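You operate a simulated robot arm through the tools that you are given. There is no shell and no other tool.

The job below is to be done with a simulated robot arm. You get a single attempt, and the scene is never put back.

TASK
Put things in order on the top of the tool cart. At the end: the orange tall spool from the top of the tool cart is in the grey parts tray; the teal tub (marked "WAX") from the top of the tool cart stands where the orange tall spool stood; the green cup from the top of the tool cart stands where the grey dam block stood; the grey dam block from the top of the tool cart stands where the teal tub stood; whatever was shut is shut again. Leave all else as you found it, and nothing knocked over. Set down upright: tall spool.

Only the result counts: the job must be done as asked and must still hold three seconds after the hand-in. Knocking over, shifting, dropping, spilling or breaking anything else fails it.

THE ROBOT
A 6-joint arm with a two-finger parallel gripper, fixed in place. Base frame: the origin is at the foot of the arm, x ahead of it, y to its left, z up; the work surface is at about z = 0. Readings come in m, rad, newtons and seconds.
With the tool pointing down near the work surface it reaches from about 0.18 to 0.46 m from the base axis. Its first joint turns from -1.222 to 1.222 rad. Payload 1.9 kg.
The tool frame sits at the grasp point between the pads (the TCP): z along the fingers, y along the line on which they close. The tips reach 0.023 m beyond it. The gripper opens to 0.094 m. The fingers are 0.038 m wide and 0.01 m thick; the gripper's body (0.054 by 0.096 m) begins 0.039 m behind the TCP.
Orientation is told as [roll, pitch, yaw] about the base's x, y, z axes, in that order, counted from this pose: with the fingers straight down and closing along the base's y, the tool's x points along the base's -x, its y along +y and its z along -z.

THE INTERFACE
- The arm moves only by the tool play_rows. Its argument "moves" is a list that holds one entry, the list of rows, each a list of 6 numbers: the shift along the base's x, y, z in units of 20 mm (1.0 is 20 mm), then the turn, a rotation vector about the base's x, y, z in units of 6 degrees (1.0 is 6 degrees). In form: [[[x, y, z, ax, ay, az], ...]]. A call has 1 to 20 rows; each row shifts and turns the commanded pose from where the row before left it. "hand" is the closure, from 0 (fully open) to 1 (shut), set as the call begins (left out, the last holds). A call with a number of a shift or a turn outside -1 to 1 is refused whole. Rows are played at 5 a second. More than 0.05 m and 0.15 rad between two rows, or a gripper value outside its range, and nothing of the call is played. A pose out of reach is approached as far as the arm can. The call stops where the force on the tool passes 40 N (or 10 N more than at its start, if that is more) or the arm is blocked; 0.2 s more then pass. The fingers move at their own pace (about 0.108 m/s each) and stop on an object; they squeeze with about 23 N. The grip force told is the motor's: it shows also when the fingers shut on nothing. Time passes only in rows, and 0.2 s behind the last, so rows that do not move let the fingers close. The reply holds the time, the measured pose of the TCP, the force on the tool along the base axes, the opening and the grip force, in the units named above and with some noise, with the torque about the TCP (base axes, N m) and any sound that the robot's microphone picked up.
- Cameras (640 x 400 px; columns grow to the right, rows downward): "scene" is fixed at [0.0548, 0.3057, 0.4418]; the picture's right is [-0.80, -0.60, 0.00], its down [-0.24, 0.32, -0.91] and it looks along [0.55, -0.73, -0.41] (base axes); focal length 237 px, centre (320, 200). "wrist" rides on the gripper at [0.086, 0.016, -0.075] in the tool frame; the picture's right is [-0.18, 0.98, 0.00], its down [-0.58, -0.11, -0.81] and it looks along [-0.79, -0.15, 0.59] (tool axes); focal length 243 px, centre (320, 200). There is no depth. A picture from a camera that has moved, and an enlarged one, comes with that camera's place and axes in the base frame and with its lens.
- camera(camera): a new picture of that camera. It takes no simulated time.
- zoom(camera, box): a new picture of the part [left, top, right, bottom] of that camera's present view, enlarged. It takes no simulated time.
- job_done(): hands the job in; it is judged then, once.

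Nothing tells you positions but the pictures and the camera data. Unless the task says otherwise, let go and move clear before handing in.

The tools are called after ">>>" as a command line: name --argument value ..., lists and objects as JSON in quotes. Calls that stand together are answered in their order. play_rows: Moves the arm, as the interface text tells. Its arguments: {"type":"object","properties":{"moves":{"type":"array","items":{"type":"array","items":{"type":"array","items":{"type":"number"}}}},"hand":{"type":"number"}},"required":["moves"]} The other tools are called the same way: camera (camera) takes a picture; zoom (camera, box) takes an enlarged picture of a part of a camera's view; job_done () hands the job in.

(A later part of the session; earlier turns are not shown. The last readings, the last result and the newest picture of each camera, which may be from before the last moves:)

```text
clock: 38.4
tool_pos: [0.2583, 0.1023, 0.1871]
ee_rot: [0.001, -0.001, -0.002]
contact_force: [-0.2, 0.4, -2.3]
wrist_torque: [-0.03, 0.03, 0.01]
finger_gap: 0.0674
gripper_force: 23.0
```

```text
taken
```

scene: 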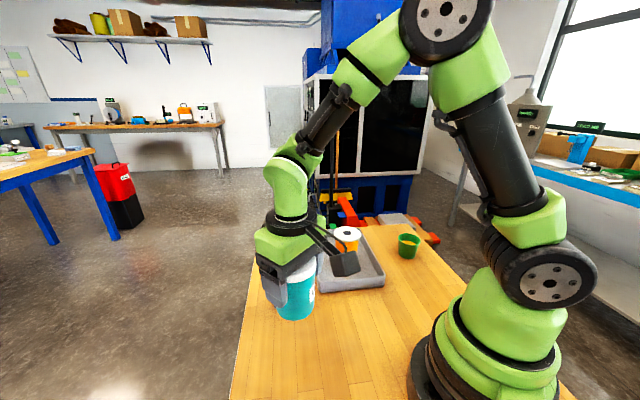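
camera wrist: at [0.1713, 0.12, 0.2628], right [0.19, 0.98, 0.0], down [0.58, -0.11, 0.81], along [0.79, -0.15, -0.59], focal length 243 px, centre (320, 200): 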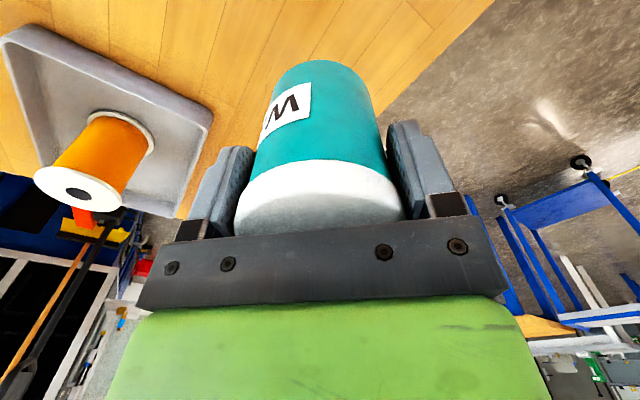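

The tub is positioned over the spool's old place at about (0.257, 0.104). I'll lower it to just above the surface.

>>> play_rows --moves '[[[0, 0, -0.5, 0, 0, 0], [0, 0, -0.9, 0, 0, 0], [0, 0, -0.9, 0, 0, 0], [0, 0, -0.9, 0, 0, 0], [0, 0, -0.9, 0, 0, 0], [0, 0, -0.8, 0, 0, 0], [0, 0, -0.6, 0, 0, 0], [0, 0, -0.3, 0, 0, 0], [0, 0, 0, 0, 0, 0], [0, 0, 0, 0, 0, 0]]]'

>>> zoom --camera "scene" --box '[240, 270, 360, 390]'

>>> camera --camera "wrist"

```text
clock: 40.6
tool_pos: [0.2572, 0.1044, 0.0705]
ee_rot: [0.002, -0.003, -0.003]
contact_force: [0.5, -0.8, -2.6]
wrist_torque: [-0.01, 0.02, -0.02]
finger_gap: 0.0677
gripper_force: 22.7
```

```text
3.33 times, centred on (300, 330) of scene
camera zoom: at [0.0548, 0.3057, 0.4418], right [-0.8, -0.6, 0.0], down [-0.24, 0.32, -0.91], along [0.55, -0.73, -0.41], focal length 789 px, centre (387, -233)
```

zoom: 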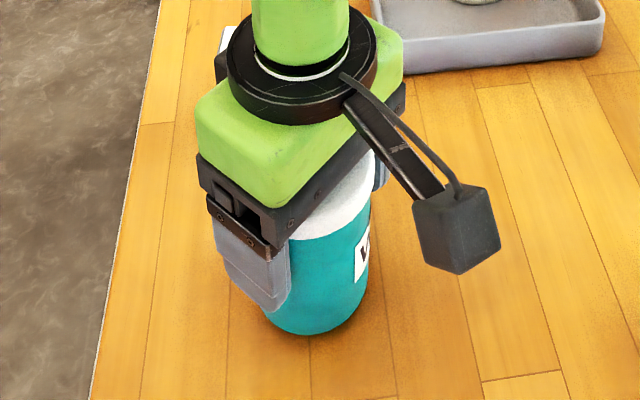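

```text
taken
camera wrist: at [0.1707, 0.1221, 0.1451], right [0.19, 0.98, 0.0], down [0.58, -0.11, 0.81], along [0.79, -0.15, -0.59], focal length 243 px, centre (320, 200)
```

wrist: 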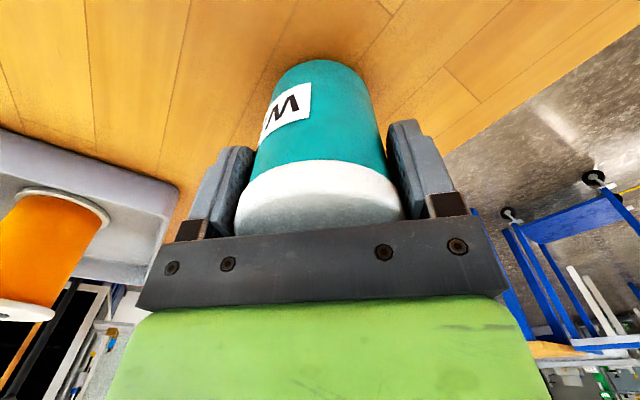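

>>> play_rows --moves '[[[0, -0.05, -0.15, 0, 0, 0], [0, 0, -0.12, 0, 0, 0], [0, 0, 0, 0, 0, 0]]]'

>>> play_rows --moves '[[[0, 0, -0.06, 0, 0, 0], [0, 0, 0, 0, 0, 0]]]'

>>> play_rows --moves '[[[0, 0, -0.05, 0, 0, 0], [0, 0, 0, 0, 0, 0]]]'

```text
clock: 41.4
tool_pos: [0.258, 0.1058, 0.0658]
ee_rot: [0.002, -0.001, -0.002]
contact_force: [-0.8, -0.1, -2.1]
wrist_torque: [0.01, 0.05, 0.01]
finger_gap: 0.0678
gripper_force: 23.0
```

```text
clock: 42.0
tool_pos: [0.2576, 0.1055, 0.064]
ee_rot: [0.002, -0.001, -0.002]
contact_force: [0.4, 0.7, -3.2]
wrist_torque: [0.01, 0.04, -0.01]
finger_gap: 0.0677
gripper_force: 22.7
```

```text
clock: 42.6
tool_pos: [0.2576, 0.1049, 0.0632]
ee_rot: [0.003, -0.002, -0.002]
contact_force: [-0.1, -0.5, -2.1]
wrist_torque: [0.01, -0.01, 0.0]
finger_gap: 0.0676
gripper_force: 22.5
```

The tub is still just above contact. I'll nudge y by -1.5 mm and continue down in small steps.

>>> play_rows --moves '[[[-0.03, -0.08, 0, 0, 0, 0], [0, 0, -0.04, 0, 0, 0], [0, 0, 0, 0, 0, 0]]]'

>>> play_rows --moves '[[[0, 0, -0.04, 0, 0, 0], [0, 0, 0, 0, 0, 0]]]'

```text
clock: 43.4
tool_pos: [0.2559, 0.1015, 0.0625]
ee_rot: [0.002, -0.004, -0.001]
contact_force: [0.7, 0.0, -2.6]
wrist_torque: [-0.02, 0.0, -0.01]
finger_gap: 0.0673
gripper_force: 22.7
```

```text
clock: 44.0
tool_pos: [0.2563, 0.102, 0.0629]
ee_rot: [0.002, -0.002, -0.001]
contact_force: [-1.9, 0.8, 4.2]
wrist_torque: [-0.14, 0.25, -0.13]
finger_gap: 0.0676
gripper_force: 22.8
```

The tub is resting on the surface. I'll release it.

>>> play_rows --moves '[[[0, 0, 0, 0, 0, 0], [0, 0, 0, 0, 0, 0], [0, 0, 0, 0, 0, 0], [0, 0, 0, 0, 0, 0]]]' --hand 0

>>> camera --camera "wrist"

>>> zoom --camera "scene" --box '[240, 270, 360, 390]'

```text
clock: 45.0
tool_pos: [0.256, 0.1023, 0.0622]
ee_rot: [0.001, -0.002, -0.001]
contact_force: [0.3, 0.3, -0.6]
wrist_torque: [0.01, -0.02, 0.0]
finger_gap: 0.0939
gripper_force: 0.1
```

```text
taken
camera wrist: at [0.1702, 0.1188, 0.1367], right [0.19, 0.98, 0.0], down [0.58, -0.11, 0.81], along [0.79, -0.15, -0.59], focal length 243 px, centre (320, 200)
```

wrist: 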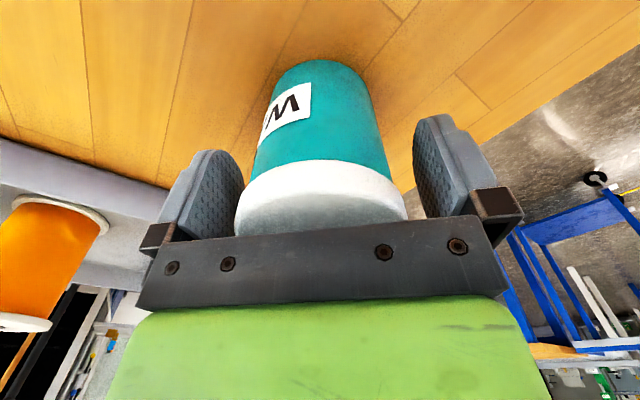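

```text
3.33 times, centred on (300, 330) of scene
camera zoom: at [0.0548, 0.3057, 0.4418], right [-0.8, -0.6, 0.0], down [-0.24, 0.32, -0.91], along [0.55, -0.73, -0.41], focal length 789 px, centre (387, -233)
```

zoom: 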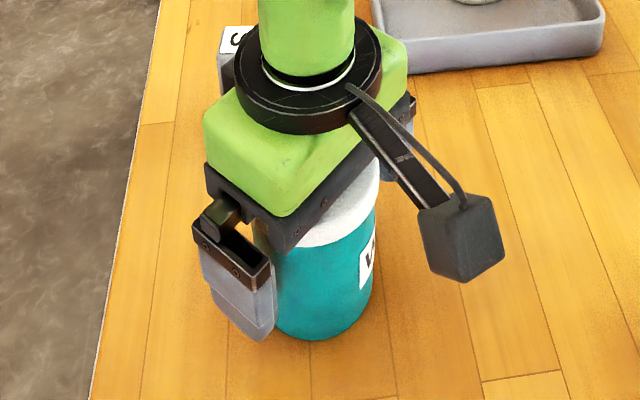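

I'll rise straight up, then move toward the block for a closer look.

>>> play_rows --moves '[[[0, 0, 0.5, 0, 0, 0], [0, 0, 0.8, 0, 0, 0], [0, 0, 1, 0, 0, 0], [0, 0, 1, 0, 0, 0], [0, 0, 1, 0, 0, 0], [0, 0, 1, 0, 0, 0], [0, 0, 1, 0, 0, 0], [0, 0, 0.7, 0, 0, 0], [0.5, -0.3, 0, 0, 0, 0], [0.9, -0.45, 0, 0, 0, 0], [0.9, -0.45, 0, 0, 0, 0], [0.9, -0.45, 0, 0, 0, 0], [0.9, -0.45, 0, 0, 0, 0], [0.9, -0.45, 0, 0, 0, 0], [0.4, -0.25, 0, 0, 0, 0], [0, 0, 0, 0, 0, 0], [0, 0, 0, 0, 0, 0]]]'

>>> camera --camera "wrist"

>>> camera --camera "scene"

```text
clock: 48.6
tool_pos: [0.3644, 0.0475, 0.2008]
ee_rot: [0.001, -0.001, -0.002]
contact_force: [-0.2, -0.2, 0.6]
wrist_torque: [0.03, -0.01, -0.03]
finger_gap: 0.094
gripper_force: 0.0
```

```text
taken
camera wrist: at [0.2788, 0.0646, 0.2759], right [0.19, 0.98, 0.0], down [0.58, -0.11, 0.81], along [0.79, -0.15, -0.59], focal length 243 px, centre (320, 200)
```

wrist: 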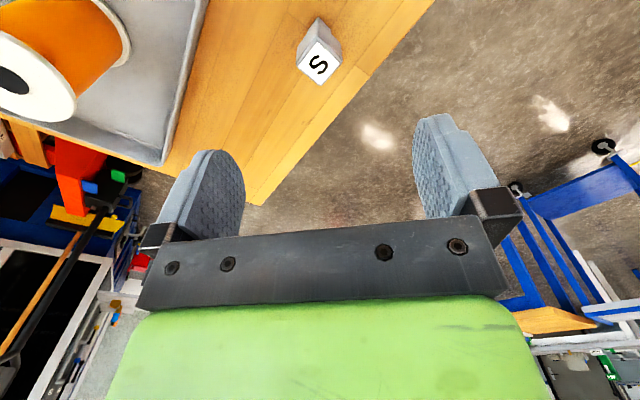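

```text
taken
```

scene: 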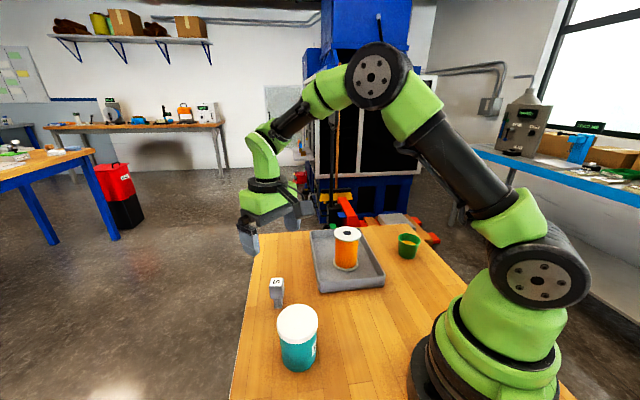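

>>> zoom --camera "wrist" --box '[272, 0, 368, 100]'

>>> zoom --camera "scene" --box '[255, 265, 303, 315]'

>>> zoom --camera "scene" --box '[250, 290, 350, 390]'

```text
4.00 times, centred on (320, 50) of wrist
camera zoom: at [0.2788, 0.0646, 0.2759], right [0.19, 0.98, 0.0], down [0.58, -0.11, 0.81], along [0.79, -0.15, -0.59], focal length 970 px, centre (320, 800)
```

zoom: 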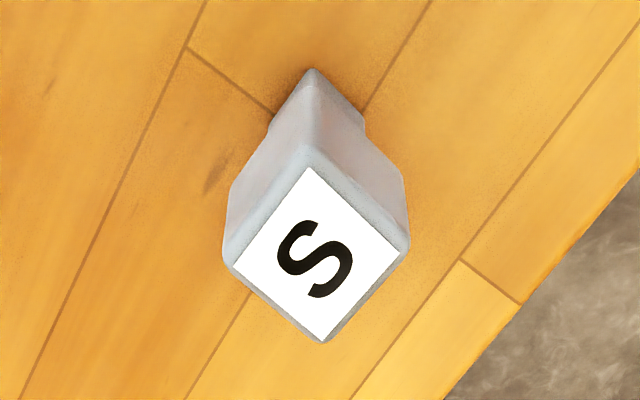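

```text
8.00 times, centred on (279, 290) of scene
camera zoom: at [0.0548, 0.3057, 0.4418], right [-0.8, -0.6, 0.0], down [-0.24, 0.32, -0.91], along [0.55, -0.73, -0.41], focal length 1893 px, centre (648, -520)
```

zoom: 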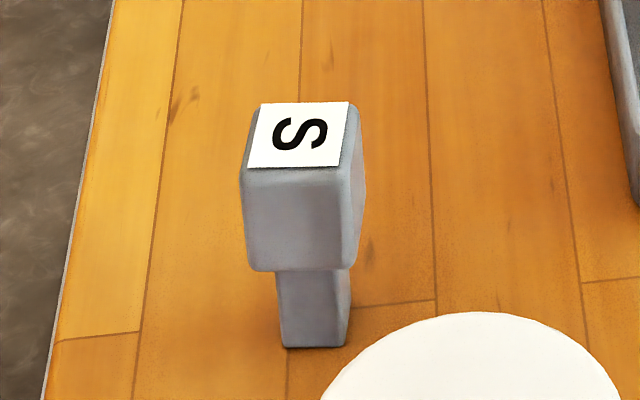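

```text
4.00 times, centred on (300, 340) of scene
camera zoom: at [0.0548, 0.3057, 0.4418], right [-0.8, -0.6, 0.0], down [-0.24, 0.32, -0.91], along [0.55, -0.73, -0.41], focal length 947 px, centre (400, -360)
```

zoom: 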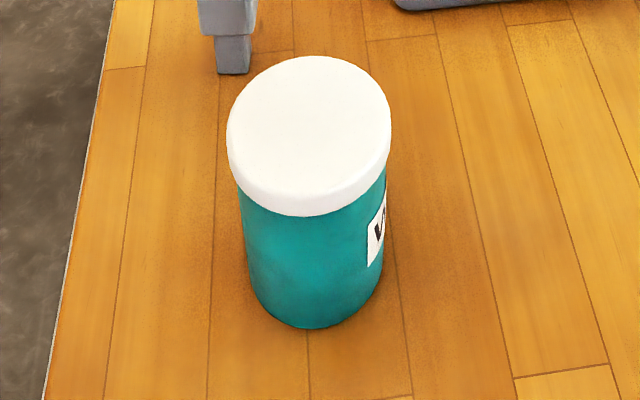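

The tub stands within about 2 mm of the spool's old spot. The block at (0.3694, 0.0458) has a 0.029 m head turned about 38° on a narrower stem, so I'll yaw +38.3° above it and recheck.

>>> play_rows --moves '[[[0.12, -0.05, 0, 0, 0, 0.9], [0.11, -0.06, 0, 0, 0, 0.914], [0, 0, 0, 0, 0, 0.914], [0, 0, 0, 0, 0, 0.914], [0, 0, 0, 0, 0, 0.914], [0, 0, 0, 0, 0, 0.914], [0, 0, 0, 0, 0, 0.914], [0, 0, -0.6, 0, 0, 0], [0, 0, -0.8, 0, 0, 0], [0, 0, -0.6, 0, 0, 0], [0, 0, 0, 0, 0, 0], [0, 0, 0, 0, 0, 0]]]'

>>> camera --camera "wrist"

>>> camera --camera "scene"

```text
clock: 51.2
tool_pos: [0.3709, 0.0439, 0.1613]
ee_rot: [0.002, -0.003, 0.667]
contact_force: [-0.4, 0.7, 0.2]
wrist_torque: [0.02, 0.0, 0.02]
finger_gap: 0.0939
gripper_force: 0.1
```

```text
taken
camera wrist: at [0.2922, 0.0033, 0.236], right [-0.46, 0.89, 0.0], down [0.52, 0.27, 0.81], along [0.71, 0.37, -0.59], focal length 243 px, centre (320, 200)
```

wrist: 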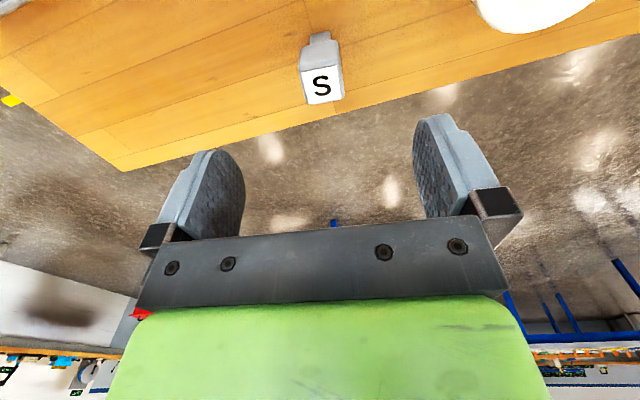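

```text
taken
```

scene: 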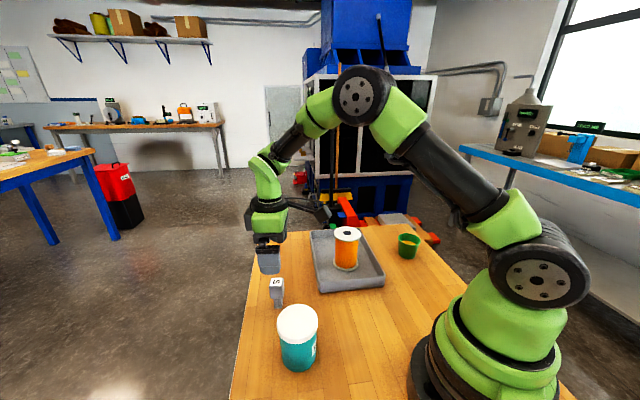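

>>> zoom --camera "wrist" --box '[272, 20, 368, 120]'

>>> zoom --camera "scene" --box '[240, 230, 320, 320]'

```text
4.00 times, centred on (320, 70) of wrist
camera zoom: at [0.2922, 0.0033, 0.236], right [-0.46, 0.89, 0.0], down [0.52, 0.27, 0.81], along [0.71, 0.37, -0.59], focal length 970 px, centre (320, 720)
```

zoom: 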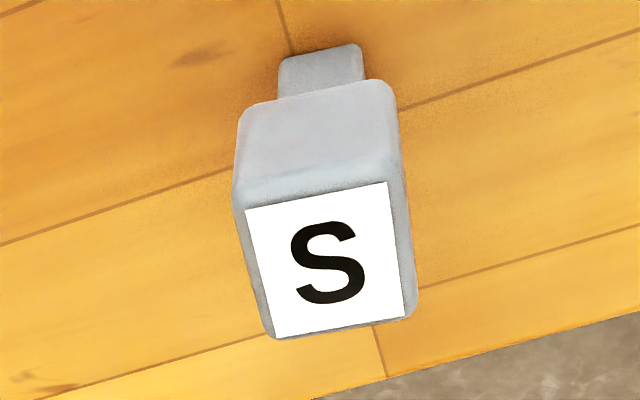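

```text
4.44 times, centred on (280, 275) of scene
camera zoom: at [0.0548, 0.3057, 0.4418], right [-0.8, -0.6, 0.0], down [-0.24, 0.32, -0.91], along [0.55, -0.73, -0.41], focal length 1052 px, centre (498, -133)
```

zoom: 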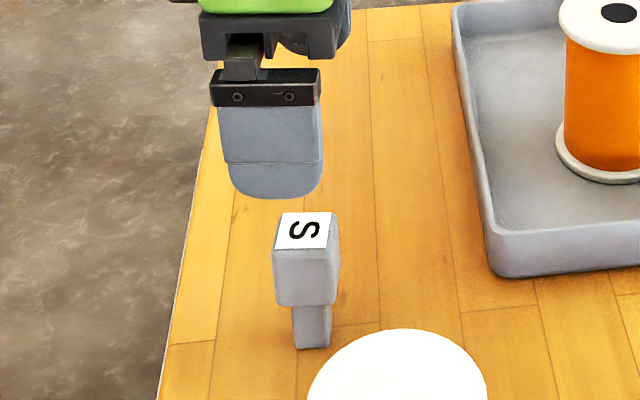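

The yaw matches the block's faces and the block centre is at (0.370, 0.0457). A 1.8 mm y correction, then I'll descend to mid-head height.

>>> play_rows --moves '[[[0.01, 0.09, 0, 0, 0, 0], [0, 0, -0.7, 0, 0, 0], [0, 0, -0.8, 0, 0, 0], [0, 0, -0.8, 0, 0, 0], [0, 0, -0.8, 0, 0, 0], [0, 0, 0, 0, 0, 0], [0, 0, 0, 0, 0, 0]]]'

>>> camera --camera "wrist"

>>> zoom --camera "scene" --box '[240, 230, 320, 320]'

```text
clock: 52.8
tool_pos: [0.3679, 0.0444, 0.0996]
ee_rot: [0.002, -0.001, 0.667]
contact_force: [-0.1, 0.5, -0.5]
wrist_torque: [-0.02, 0.01, -0.02]
finger_gap: 0.0939
gripper_force: 0.0
```

```text
taken
camera wrist: at [0.2908, 0.0046, 0.1746], right [-0.46, 0.89, 0.0], down [0.52, 0.27, 0.81], along [0.71, 0.37, -0.59], focal length 243 px, centre (320, 200)
```

wrist: 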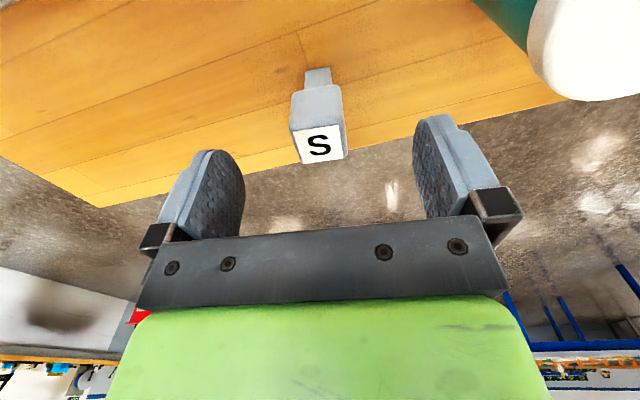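

```text
4.44 times, centred on (280, 275) of scene
camera zoom: at [0.0548, 0.3057, 0.4418], right [-0.8, -0.6, 0.0], down [-0.24, 0.32, -0.91], along [0.55, -0.73, -0.41], focal length 1052 px, centre (498, -133)
```

zoom: 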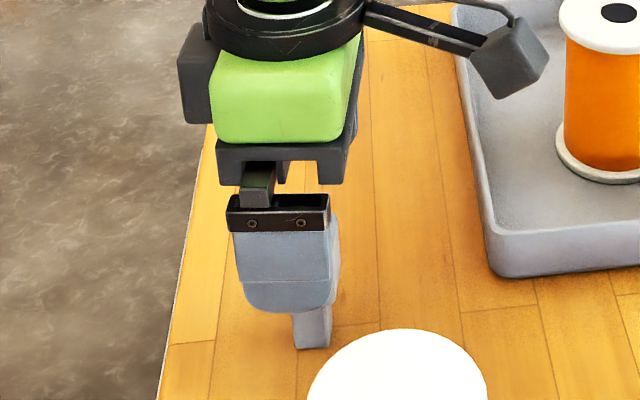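

Centred to within half a millimetre along the closing axis. I'll descend to z≈0.054.

>>> play_rows --moves '[[[0.05, 0.03, 0, 0, 0, 0], [0, 0, -0.6, 0, 0, 0], [0, 0, -0.6, 0, 0, 0], [0, 0, -0.6, 0, 0, 0], [0, 0, -0.48, 0, 0, 0], [0, 0, 0, 0, 0, 0], [0, 0, 0, 0, 0, 0]]]'

>>> camera --camera "wrist"

>>> zoom --camera "scene" --box '[240, 230, 320, 320]'

```text
clock: 54.4
tool_pos: [0.3713, 0.0459, 0.0549]
ee_rot: [0.002, -0.002, 0.667]
contact_force: [0.4, 0.2, 1.2]
wrist_torque: [-0.03, -0.03, 0.04]
finger_gap: 0.0941
gripper_force: 0.0
```

```text
taken
camera wrist: at [0.2926, 0.0067, 0.1285], right [-0.46, 0.89, 0.0], down [0.52, 0.27, 0.81], along [0.71, 0.37, -0.59], focal length 243 px, centre (320, 200)
```

wrist: 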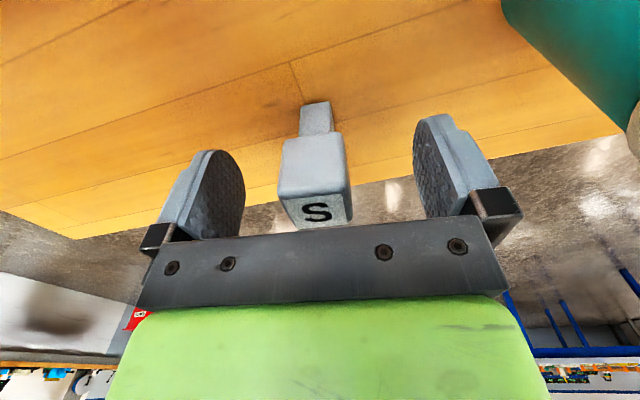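

```text
4.44 times, centred on (280, 275) of scene
camera zoom: at [0.0548, 0.3057, 0.4418], right [-0.8, -0.6, 0.0], down [-0.24, 0.32, -0.91], along [0.55, -0.73, -0.41], focal length 1052 px, centre (498, -133)
```

zoom: 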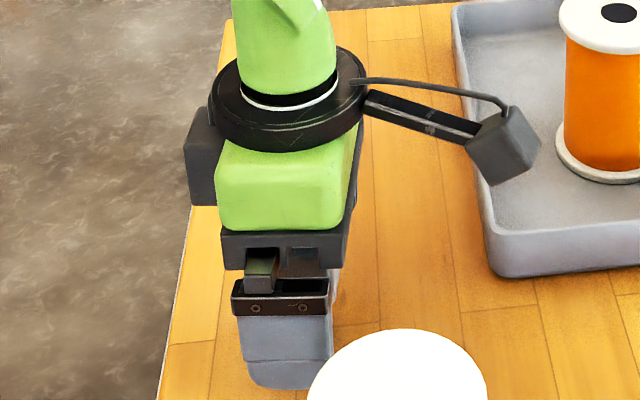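

>>> zoom --camera "wrist" --box '[230, 90, 430, 240]'

```text
2.67 times, centred on (330, 165) of wrist
camera zoom: at [0.2926, 0.0067, 0.1285], right [-0.46, 0.89, 0.0], down [0.52, 0.27, 0.81], along [0.71, 0.37, -0.59], focal length 647 px, centre (293, 293)
```

zoom: 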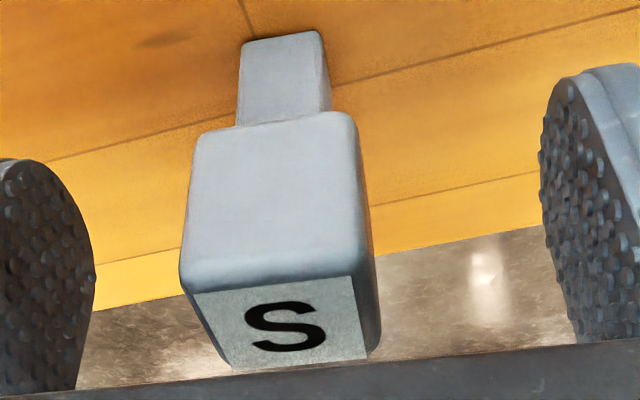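

The block is centred within about 0.6 mm. I'll make a tiny nudge and close.

>>> play_rows --moves '[[[0.025, -0.035, 0, 0, 0, 0], [0, 0, 0, 0, 0, 0]]]'

>>> play_rows --moves '[[[0, 0, 0, 0, 0, 0], [0, 0, 0, 0, 0, 0], [0, 0, 0, 0, 0, 0], [0, 0, 0, 0, 0, 0]]]' --hand 1

>>> camera --camera "wrist"

```text
clock: 55.0
tool_pos: [0.3701, 0.046, 0.0539]
ee_rot: [0.002, -0.001, 0.667]
contact_force: [0.1, -0.6, -0.1]
wrist_torque: [-0.02, 0.01, 0.0]
finger_gap: 0.094
gripper_force: 0.0
```

```text
clock: 56.0
tool_pos: [0.3698, 0.0465, 0.0548]
ee_rot: [0.002, -0.002, 0.666]
contact_force: [0.2, 1.1, 0.7]
wrist_torque: [-0.04, 0.03, 0.0]
finger_gap: 0.0293
gripper_force: 23.5
```

```text
taken
camera wrist: at [0.2931, 0.0058, 0.1285], right [-0.46, 0.89, 0.0], down [0.52, 0.27, 0.81], along [0.71, 0.37, -0.59], focal length 243 px, centre (320, 200)
```

wrist: 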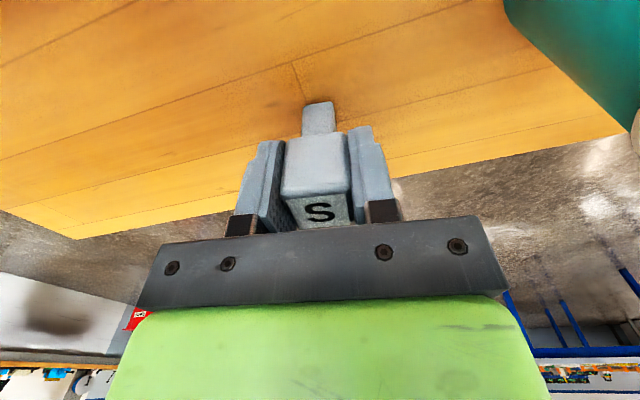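

The block is gripped at 0.0293 m on its head faces. I'll lift straight up and check.

>>> play_rows --moves '[[[0, 0, 0.2, 0, 0, 0], [0, 0, 0.4, 0, 0, 0], [0, 0, 0.7, 0, 0, 0], [0, 0, 0.9, 0, 0, 0], [0, 0, 0.9, 0, 0, 0], [0, 0, 0.9, 0, 0, 0], [0, 0, 0.9, 0, 0, 0], [0, 0, 0.9, 0, 0, 0], [0, 0, 0.9, 0, 0, 0], [0, 0, 0.6, 0, 0, 0], [0, 0, 0, 0, 0, 0], [0, 0, 0, 0, 0, 0]]]'

>>> camera --camera "wrist"

>>> camera --camera "scene"

```text
clock: 58.6
tool_pos: [0.3721, 0.0462, 0.201]
ee_rot: [0.002, -0.003, 0.668]
contact_force: [0.6, 0.3, -0.4]
wrist_torque: [0.02, 0.01, 0.0]
finger_gap: 0.0295
gripper_force: 22.9
```

```text
taken
camera wrist: at [0.2945, 0.0053, 0.2763], right [-0.46, 0.89, 0.0], down [0.52, 0.27, 0.81], along [0.71, 0.37, -0.59], focal length 243 px, centre (320, 200)
```

wrist: 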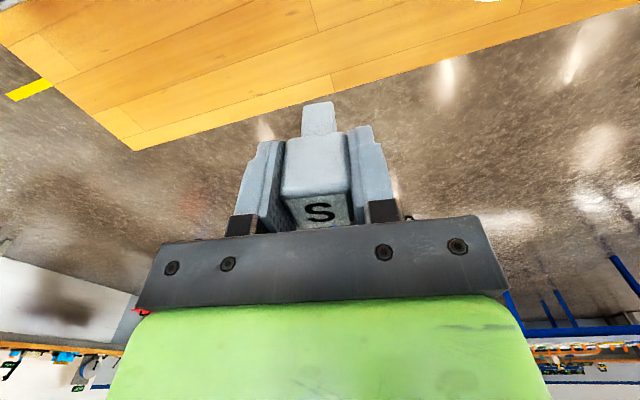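

```text
taken
```

scene: 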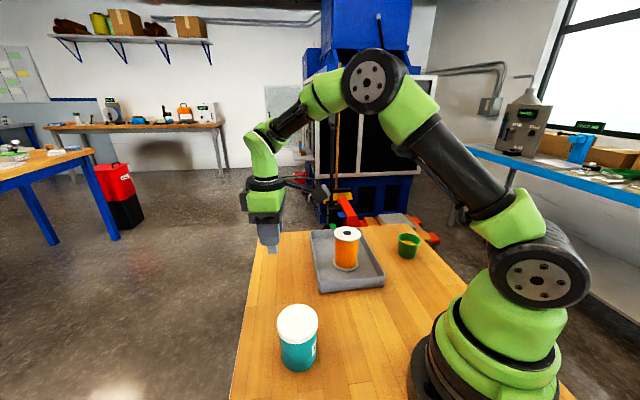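

The block is held upright. I'll carry it along the outer path to the tub's old place at (0.1265, -0.193).

>>> play_rows --moves '[[[-0.4, -0.4, 0, 0, 0, 0], [-0.8, -0.8, 0, 0, 0, 0], [-0.8, -0.8, 0, 0, 0, 0], [-0.8, -0.8, 0, 0, 0, 0], [-0.8, -0.8, 0, 0, 0, 0], [-0.8, -0.9, 0, 0, 0, 0], [-0.8, -0.9, 0, 0, 0, 0], [-0.9, -0.9, 0, 0, 0, 0], [-0.8, -0.7, 0, 0, 0, 0], [-0.8, -0.7, 0, 0, 0, 0], [-0.8, -0.7, 0, 0, 0, 0], [-0.8, -0.7, 0, 0, 0, 0], [-0.8, -0.7, 0, 0, 0, 0], [-0.8, -0.7, 0, 0, 0, 0], [-0.8, -0.7, 0, 0, 0, 0], [-0.575, -0.75, 0, 0, 0, 0], [0, 0, 0, 0, 0, 0], [0, 0, 0, 0, 0, 0]]]'

>>> camera --camera "wrist"

>>> camera --camera "scene"

```text
clock: 62.4
tool_pos: [0.127, -0.1932, 0.1998]
ee_rot: [0.001, 0.0, 0.667]
contact_force: [0.3, 0.1, -0.3]
wrist_torque: [-0.01, -0.05, 0.03]
finger_gap: 0.0295
gripper_force: 22.9
```

```text
taken
camera wrist: at [0.0494, -0.2339, 0.2747], right [-0.46, 0.89, 0.0], down [0.52, 0.27, 0.81], along [0.71, 0.37, -0.59], focal length 243 px, centre (320, 200)
```

wrist: 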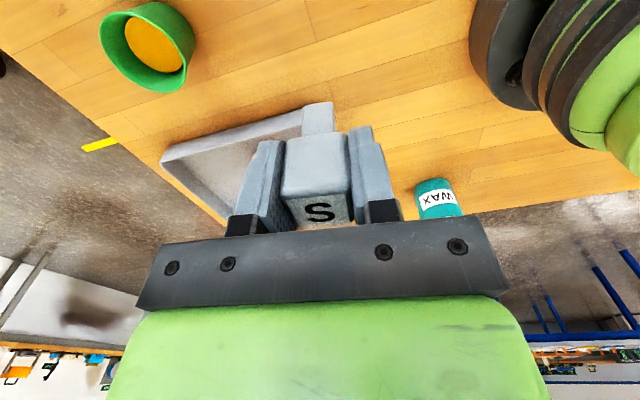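

```text
taken
```

scene: 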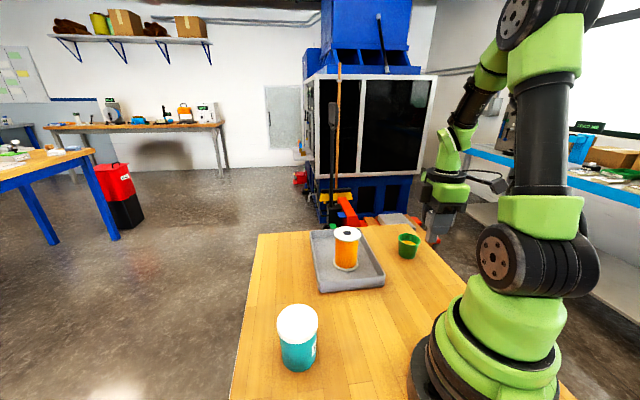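

The pose is right at (0.127, -0.193). I'll lower the block to just above the surface.

>>> play_rows --moves '[[[0, 0, -0.4, 0, 0, 0], [0, 0, -0.8, 0, 0, 0], [0, 0, -0.9, 0, 0, 0], [0, 0, -0.9, 0, 0, 0], [0, 0, -0.9, 0, 0, 0], [0, 0, -0.9, 0, 0, 0], [0, 0, -0.9, 0, 0, 0], [0, 0, -0.7, 0, 0, 0], [0, 0, -0.4, 0, 0, 0], [0, 0, -0.1, 0, 0, 0], [0, 0, 0, 0, 0, 0], [0, 0, 0, 0, 0, 0]]]'

>>> camera --camera "wrist"

>>> zoom --camera "scene" --box '[380, 200, 500, 320]'

```text
clock: 65.0
tool_pos: [0.1259, -0.193, 0.061]
ee_rot: [0.001, 0.0, 0.667]
contact_force: [0.4, -0.4, -0.5]
wrist_torque: [0.02, 0.0, 0.01]
finger_gap: 0.0294
gripper_force: 23.1
```

```text
taken
camera wrist: at [0.049, -0.2337, 0.1368], right [-0.46, 0.89, 0.0], down [0.52, 0.27, 0.81], along [0.71, 0.37, -0.59], focal length 243 px, centre (320, 200)
```

wrist: 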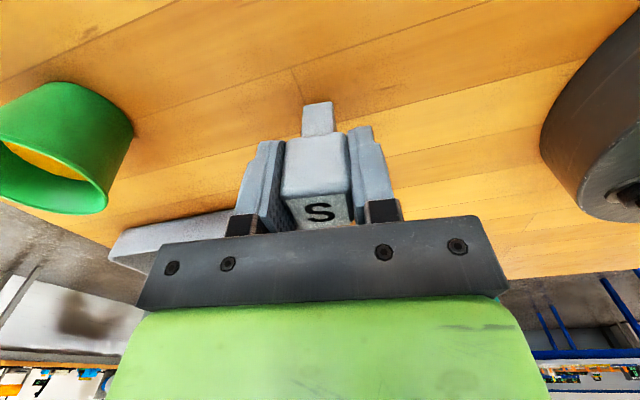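

```text
3.33 times, centred on (440, 260) of scene
camera zoom: at [0.0548, 0.3057, 0.4418], right [-0.8, -0.6, 0.0], down [-0.24, 0.32, -0.91], along [0.55, -0.73, -0.41], focal length 789 px, centre (-80, 0)
```

zoom: 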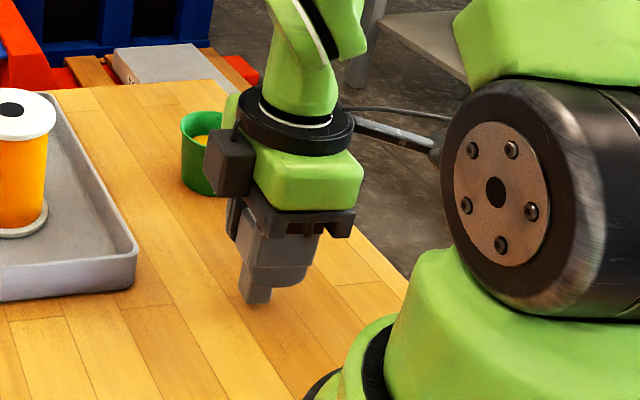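

The block is about 7 mm above the table. I'll lower it in small steps to contact.

>>> play_rows --moves '[[[0, 0, -0.12, 0, 0, 0], [0, 0, -0.12, 0, 0, 0], [0, 0, 0, 0, 0, 0]]]'

>>> play_rows --moves '[[[0, 0, -0.05, 0, 0, 0], [0, 0, 0, 0, 0, 0]]]'

>>> play_rows --moves '[[[0, 0, -0.04, 0, 0, 0], [0, 0, 0, 0, 0, 0]]]'

```text
clock: 65.8
tool_pos: [0.1266, -0.1943, 0.0588]
ee_rot: [0.001, -0.002, 0.668]
contact_force: [0.8, -0.2, -0.6]
wrist_torque: [-0.02, 0.01, -0.03]
finger_gap: 0.0293
gripper_force: 23.3
```

```text
clock: 66.4
tool_pos: [0.1255, -0.1939, 0.0571]
ee_rot: [0.001, -0.002, 0.666]
contact_force: [0.4, -0.2, -0.6]
wrist_torque: [0.02, 0.02, -0.02]
finger_gap: 0.0293
gripper_force: 22.5
```

```text
clock: 67.0
tool_pos: [0.1259, -0.1927, 0.0552]
ee_rot: [0.001, -0.003, 0.665]
contact_force: [0.1, -0.5, -0.1]
wrist_torque: [0.02, 0.0, 0.04]
finger_gap: 0.0296
gripper_force: 23.1
```

>>> play_rows --moves '[[[0, 0, -0.03, 0, 0, 0], [0, 0, 0, 0, 0, 0]]]'

>>> play_rows --moves '[[[0, 0, -0.03, 0, 0, 0], [0, 0, 0, 0, 0, 0]]]'

```text
clock: 67.6
tool_pos: [0.1254, -0.1929, 0.0545]
ee_rot: [0.003, -0.002, 0.667]
contact_force: [0.4, -0.1, 0.5]
wrist_torque: [0.03, 0.02, -0.01]
finger_gap: 0.0296
gripper_force: 23.3
```

```text
clock: 68.2
tool_pos: [0.1253, -0.1939, 0.0541]
ee_rot: [0.003, -0.001, 0.666]
contact_force: [0.2, 0.5, 0.1]
wrist_torque: [-0.02, -0.03, -0.01]
finger_gap: 0.0296
gripper_force: 23.0
```

>>> play_rows --moves '[[[0, 0, -0.03, 0, 0, 0], [0, 0, 0, 0, 0, 0]]]'

>>> zoom --camera "scene" --box '[400, 230, 460, 300]'

```text
clock: 68.8
tool_pos: [0.1262, -0.1936, 0.054]
ee_rot: [0.003, -0.001, 0.666]
contact_force: [0.4, 0.5, 0.1]
wrist_torque: [0.0, 0.0, 0.0]
finger_gap: 0.0295
gripper_force: 23.7
```

```text
5.71 times, centred on (430, 265) of scene
camera zoom: at [0.0548, 0.3057, 0.4418], right [-0.8, -0.6, 0.0], down [-0.24, 0.32, -0.91], along [0.55, -0.73, -0.41], focal length 1352 px, centre (-309, -171)
```

zoom: 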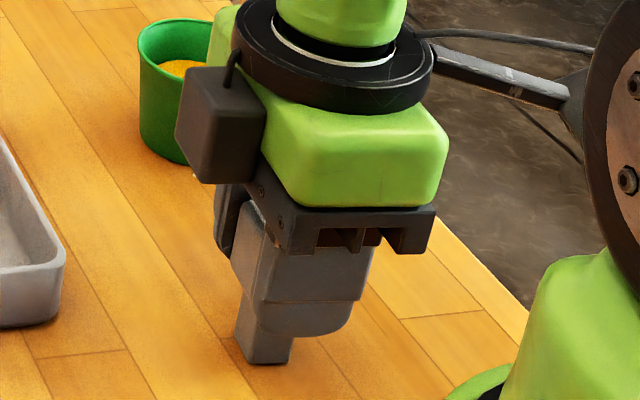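

>>> play_rows --moves '[[[0, 0, -0.03, 0, 0, 0], [0, 0, 0, 0, 0, 0]]]'

>>> play_rows --moves '[[[0, 0, -0.03, 0, 0, 0], [0, 0, 0, 0, 0, 0]]]'

```text
clock: 69.4
tool_pos: [0.1266, -0.1926, 0.0534]
ee_rot: [0.001, -0.003, 0.667]
contact_force: [-4.6, 0.9, 21.0]
wrist_torque: [0.04, 0.2, -0.01]
finger_gap: 0.0293
gripper_force: 22.8
```

```text
clock: 70.0
tool_pos: [0.127, -0.1928, 0.0529]
ee_rot: [0.0, -0.001, 0.668]
contact_force: [2.4, 4.4, 18.6]
wrist_torque: [0.16, -0.13, -0.03]
finger_gap: 0.0296
gripper_force: 23.0
```

The block is in contact. I'll relieve the load slightly, then open gently to about 47 mm.

>>> play_rows --moves '[[[0, 0, 0.03, 0, 0, 0], [0, 0, 0, 0, 0, 0]]]'

>>> play_rows --moves '[[[0, 0, 0, 0, 0, 0], [0, 0, 0, 0, 0, 0], [0, 0, 0, 0, 0, 0]]]' --hand 0.4

>>> camera --camera "wrist"

>>> zoom --camera "scene" --box '[400, 230, 460, 300]'

```text
clock: 70.6
tool_pos: [0.1265, -0.1936, 0.0539]
ee_rot: [0.002, 0.0, 0.667]
contact_force: [-0.4, -0.2, 0.5]
wrist_torque: [-0.04, 0.05, 0.01]
finger_gap: 0.0294
gripper_force: 23.0
```

```text
clock: 71.4
tool_pos: [0.1259, -0.1936, 0.054]
ee_rot: [0.001, -0.003, 0.668]
contact_force: [-1.1, -0.1, 0.8]
wrist_torque: [0.01, 0.02, 0.01]
finger_gap: 0.0564
gripper_force: 0.0
```

```text
taken
camera wrist: at [0.0486, -0.234, 0.1278], right [-0.46, 0.89, 0.0], down [0.52, 0.27, 0.81], along [0.71, 0.37, -0.59], focal length 243 px, centre (320, 200)
```

wrist: 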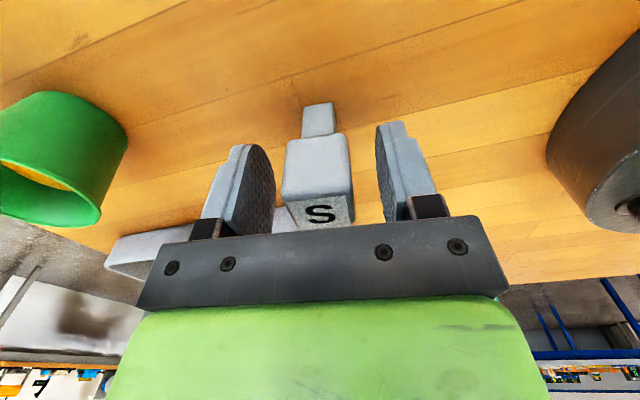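

```text
5.71 times, centred on (430, 265) of scene
camera zoom: at [0.0548, 0.3057, 0.4418], right [-0.8, -0.6, 0.0], down [-0.24, 0.32, -0.91], along [0.55, -0.73, -0.41], focal length 1352 px, centre (-309, -171)
```

zoom: 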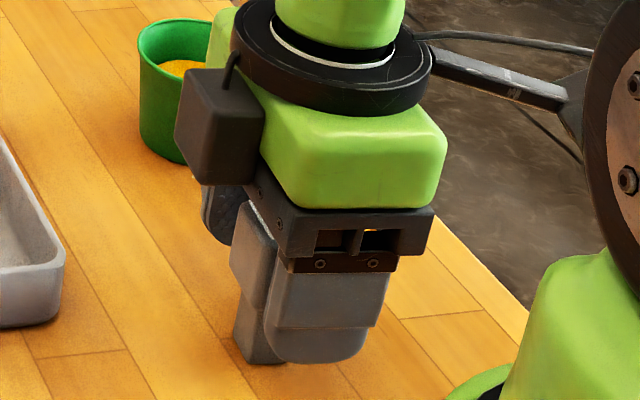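

The block stands free. I'll go straight up and check it, then move to the cup.

>>> play_rows --moves '[[[0, 0, 0.3, 0, 0, 0], [0, 0, 0.6, 0, 0, 0], [0, 0, 0.9, 0, 0, 0], [0, 0, 1, 0, 0, 0], [0, 0, 1, 0, 0, 0], [0, 0, 1, 0, 0, 0], [0, 0, 1, 0, 0, 0], [0, 0, 1, 0, 0, 0], [0, 0, 0, 0, 0, 0], [0, 0, 0, 0, 0, 0]]]'

>>> camera --camera "wrist"

>>> camera --camera "scene"

```text
clock: 73.6
tool_pos: [0.1262, -0.1914, 0.1887]
ee_rot: [0.002, -0.001, 0.667]
contact_force: [-0.1, 0.0, -0.5]
wrist_torque: [-0.01, 0.0, -0.01]
finger_gap: 0.0563
gripper_force: 0.0
```

```text
taken
camera wrist: at [0.0475, -0.2326, 0.2629], right [-0.46, 0.89, 0.0], down [0.52, 0.27, 0.81], along [0.71, 0.37, -0.59], focal length 243 px, centre (320, 200)
```

wrist: 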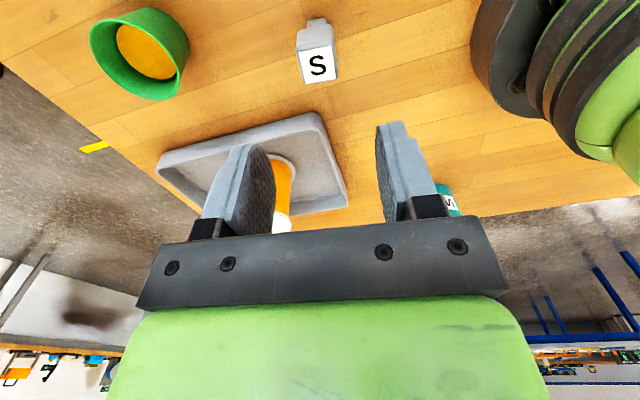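

```text
taken
```

scene: 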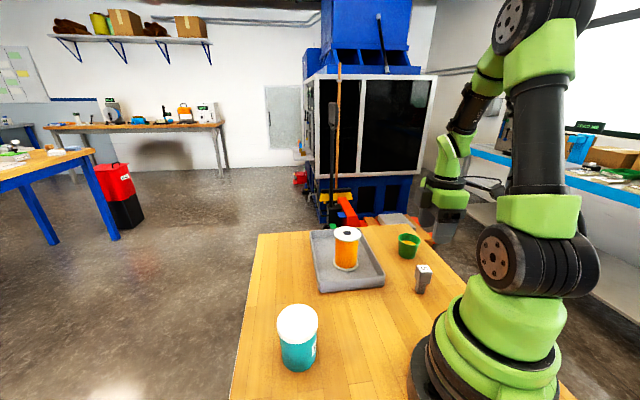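

The block stands at about (0.1255, -0.1936), as wanted. Next I'll open fully and move above the cup near (0.199, -0.327).

>>> play_rows --moves '[[[0.3, -0.5, 0, 0, 0, 0], [0.48, -0.89, 0, 0, 0, 0], [0.48, -0.89, 0, 0, 0, 0], [0.48, -0.89, 0, 0, 0, 0], [0.48, -0.89, 0, 0, 0, 0], [0.48, -0.89, 0, 0, 0, 0], [0.48, -0.89, 0, 0, 0, 0], [0.47, -0.91, 0, 0, 0, 0], [0, 0, 0, 0, 0, 0], [0, 0, 0, 0, 0, 0]]]' --hand 0

>>> camera --camera "wrist"

>>> camera --camera "scene"

```text
clock: 75.8
tool_pos: [0.1964, -0.3314, 0.1905]
ee_rot: [0.001, -0.001, 0.668]
contact_force: [-0.2, -0.2, -0.6]
wrist_torque: [-0.01, 0.0, 0.0]
finger_gap: 0.0939
gripper_force: 0.1
```

```text
taken
camera wrist: at [0.1189, -0.3708, 0.2654], right [-0.46, 0.89, 0.0], down [0.52, 0.27, 0.81], along [0.71, 0.37, -0.59], focal length 243 px, centre (320, 200)
```

wrist: 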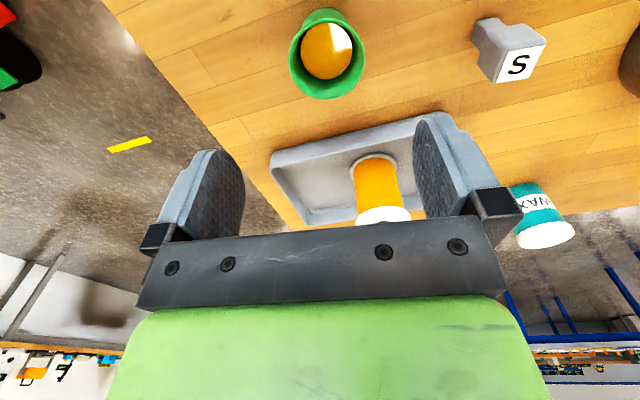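

```text
taken
```

scene: 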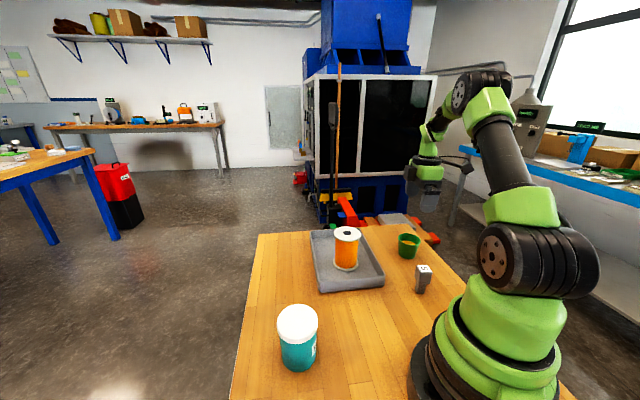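

I'll zoom in on the cup to locate it precisely and look at what's inside.

>>> zoom --camera "wrist" --box '[272, 0, 384, 110]'

>>> zoom --camera "scene" --box '[385, 215, 445, 300]'

```text
3.64 times, centred on (328, 55) of wrist
camera zoom: at [0.1189, -0.3708, 0.2654], right [-0.46, 0.89, 0.0], down [0.52, 0.27, 0.81], along [0.71, 0.37, -0.59], focal length 882 px, centre (291, 727)
```

zoom: 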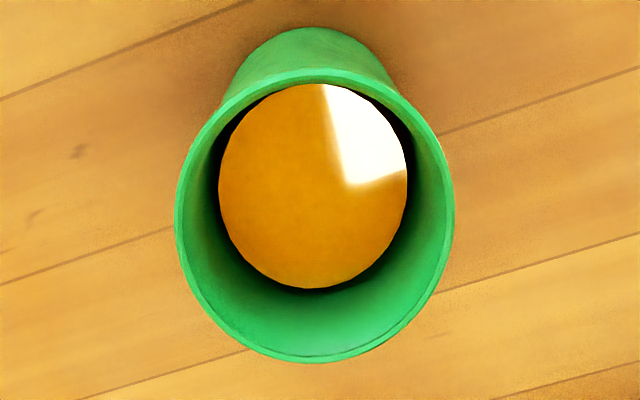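

```text
4.71 times, centred on (415, 258) of scene
camera zoom: at [0.0548, 0.3057, 0.4418], right [-0.8, -0.6, 0.0], down [-0.24, 0.32, -0.91], along [0.55, -0.73, -0.41], focal length 1114 px, centre (-127, -71)
```

zoom: 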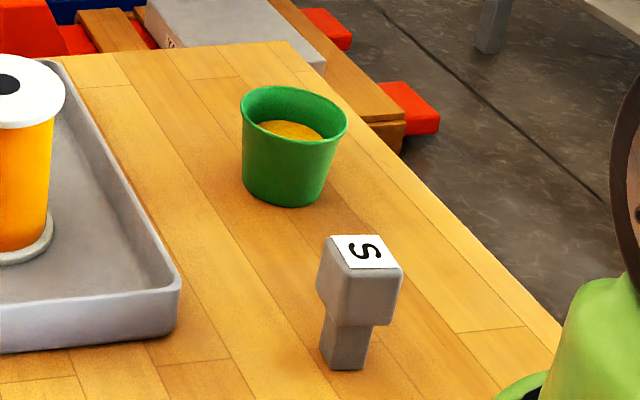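

The cup holds liquid, so it has to stay level and move gently. Both views put it at (0.198, -0.3235) with its rim at z≈0.055. I'll centre and descend partway.

>>> play_rows --moves '[[[0.08, 0.35, 0, 0, 0, 0], [0, 0, -0.8, 0, 0, 0], [0, 0, -0.9, 0, 0, 0], [0, 0, -0.9, 0, 0, 0], [0, 0, -0.9, 0, 0, 0], [0, 0, -0.6, 0, 0, 0], [0, 0, 0, 0, 0, 0], [0, 0, 0, 0, 0, 0]]]'

>>> camera --camera "wrist"

>>> zoom --camera "scene" --box '[370, 180, 470, 300]'

```text
clock: 77.6
tool_pos: [0.1986, -0.3233, 0.1082]
ee_rot: [0.0, -0.001, 0.668]
contact_force: [0.3, -0.1, 0.6]
wrist_torque: [-0.02, 0.03, -0.01]
finger_gap: 0.0941
gripper_force: 0.2
```

```text
taken
camera wrist: at [0.121, -0.3626, 0.183], right [-0.46, 0.89, 0.0], down [0.52, 0.27, 0.81], along [0.71, 0.37, -0.59], focal length 243 px, centre (320, 200)
```

wrist: 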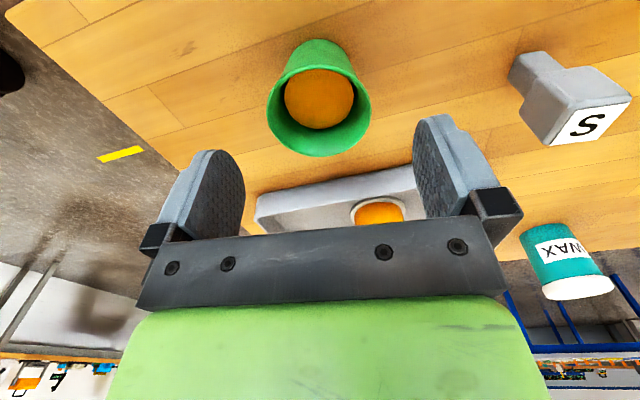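

```text
3.33 times, centred on (420, 240) of scene
camera zoom: at [0.0548, 0.3057, 0.4418], right [-0.8, -0.6, 0.0], down [-0.24, 0.32, -0.91], along [0.55, -0.73, -0.41], focal length 789 px, centre (-13, 67)
```

zoom: 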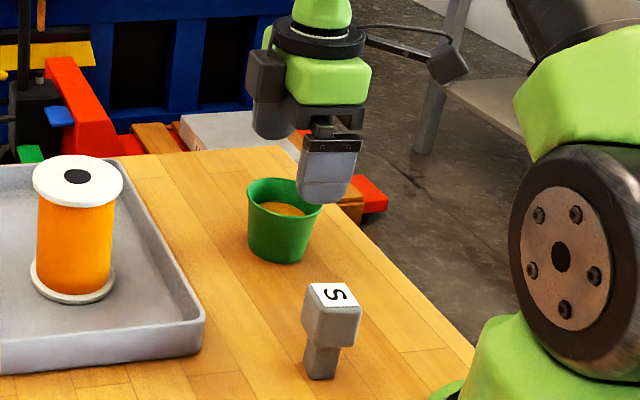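

Aligned within about 1–2 mm. I'll finish the descent so the pads straddle the upper cup, then look before closing.

>>> play_rows --moves '[[[-0.06, -0.07, 0, 0, 0, 0], [0, 0, -0.7, 0, 0, 0], [0, 0, -0.8, 0, 0, 0], [0, 0, -0.8, 0, 0, 0], [0, 0, -0.6, 0, 0, 0], [0, 0, -0.35, 0, 0, 0], [0, 0, 0, 0, 0, 0], [0, 0, 0, 0, 0, 0]]]'

>>> camera --camera "wrist"

>>> zoom --camera "scene" --box '[370, 180, 470, 300]'

```text
clock: 79.4
tool_pos: [0.1992, -0.3239, 0.042]
ee_rot: [0.001, -0.002, 0.665]
contact_force: [-0.1, 0.0, -1.0]
wrist_torque: [0.02, 0.0, -0.02]
finger_gap: 0.0942
gripper_force: 0.1
```

```text
taken
camera wrist: at [0.1207, -0.3642, 0.1171], right [-0.46, 0.89, 0.0], down [0.52, 0.27, 0.81], along [0.71, 0.37, -0.59], focal length 243 px, centre (320, 200)
```

wrist: 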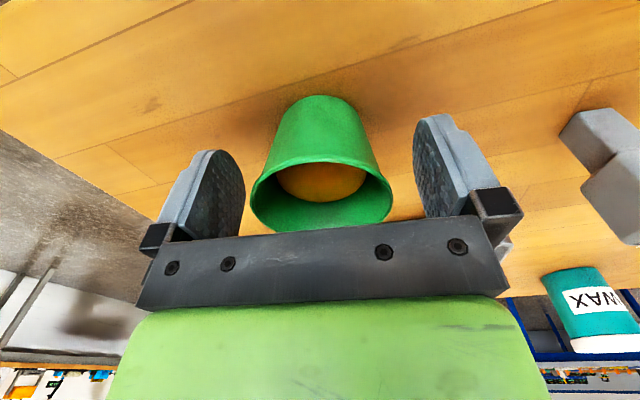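

```text
3.33 times, centred on (420, 240) of scene
camera zoom: at [0.0548, 0.3057, 0.4418], right [-0.8, -0.6, 0.0], down [-0.24, 0.32, -0.91], along [0.55, -0.73, -0.41], focal length 789 px, centre (-13, 67)
```

zoom: 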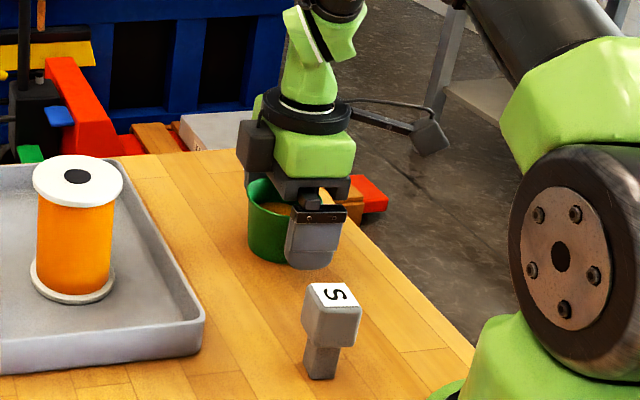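

The cup is centred between the pads. I'll close.

>>> play_rows --moves '[[[0, 0, 0, 0, 0, 0], [0, 0, 0, 0, 0, 0], [0, 0, 0, 0, 0, 0], [0, 0, 0, 0, 0, 0]]]' --hand 1

>>> camera --camera "wrist"

```text
clock: 80.4
tool_pos: [0.1987, -0.3249, 0.0424]
ee_rot: [0.0, -0.001, 0.666]
contact_force: [0.4, 0.2, -0.9]
wrist_torque: [-0.01, -0.02, 0.02]
finger_gap: 0.0634
gripper_force: 23.3
```

```text
taken
camera wrist: at [0.1206, -0.3642, 0.1172], right [-0.46, 0.89, 0.0], down [0.52, 0.27, 0.81], along [0.71, 0.37, -0.59], focal length 243 px, centre (320, 200)
```

wrist: 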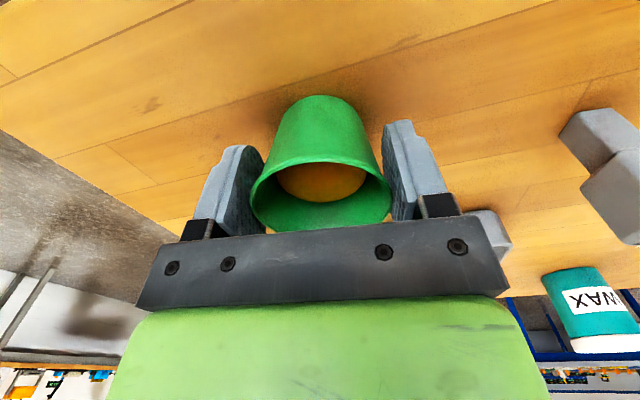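

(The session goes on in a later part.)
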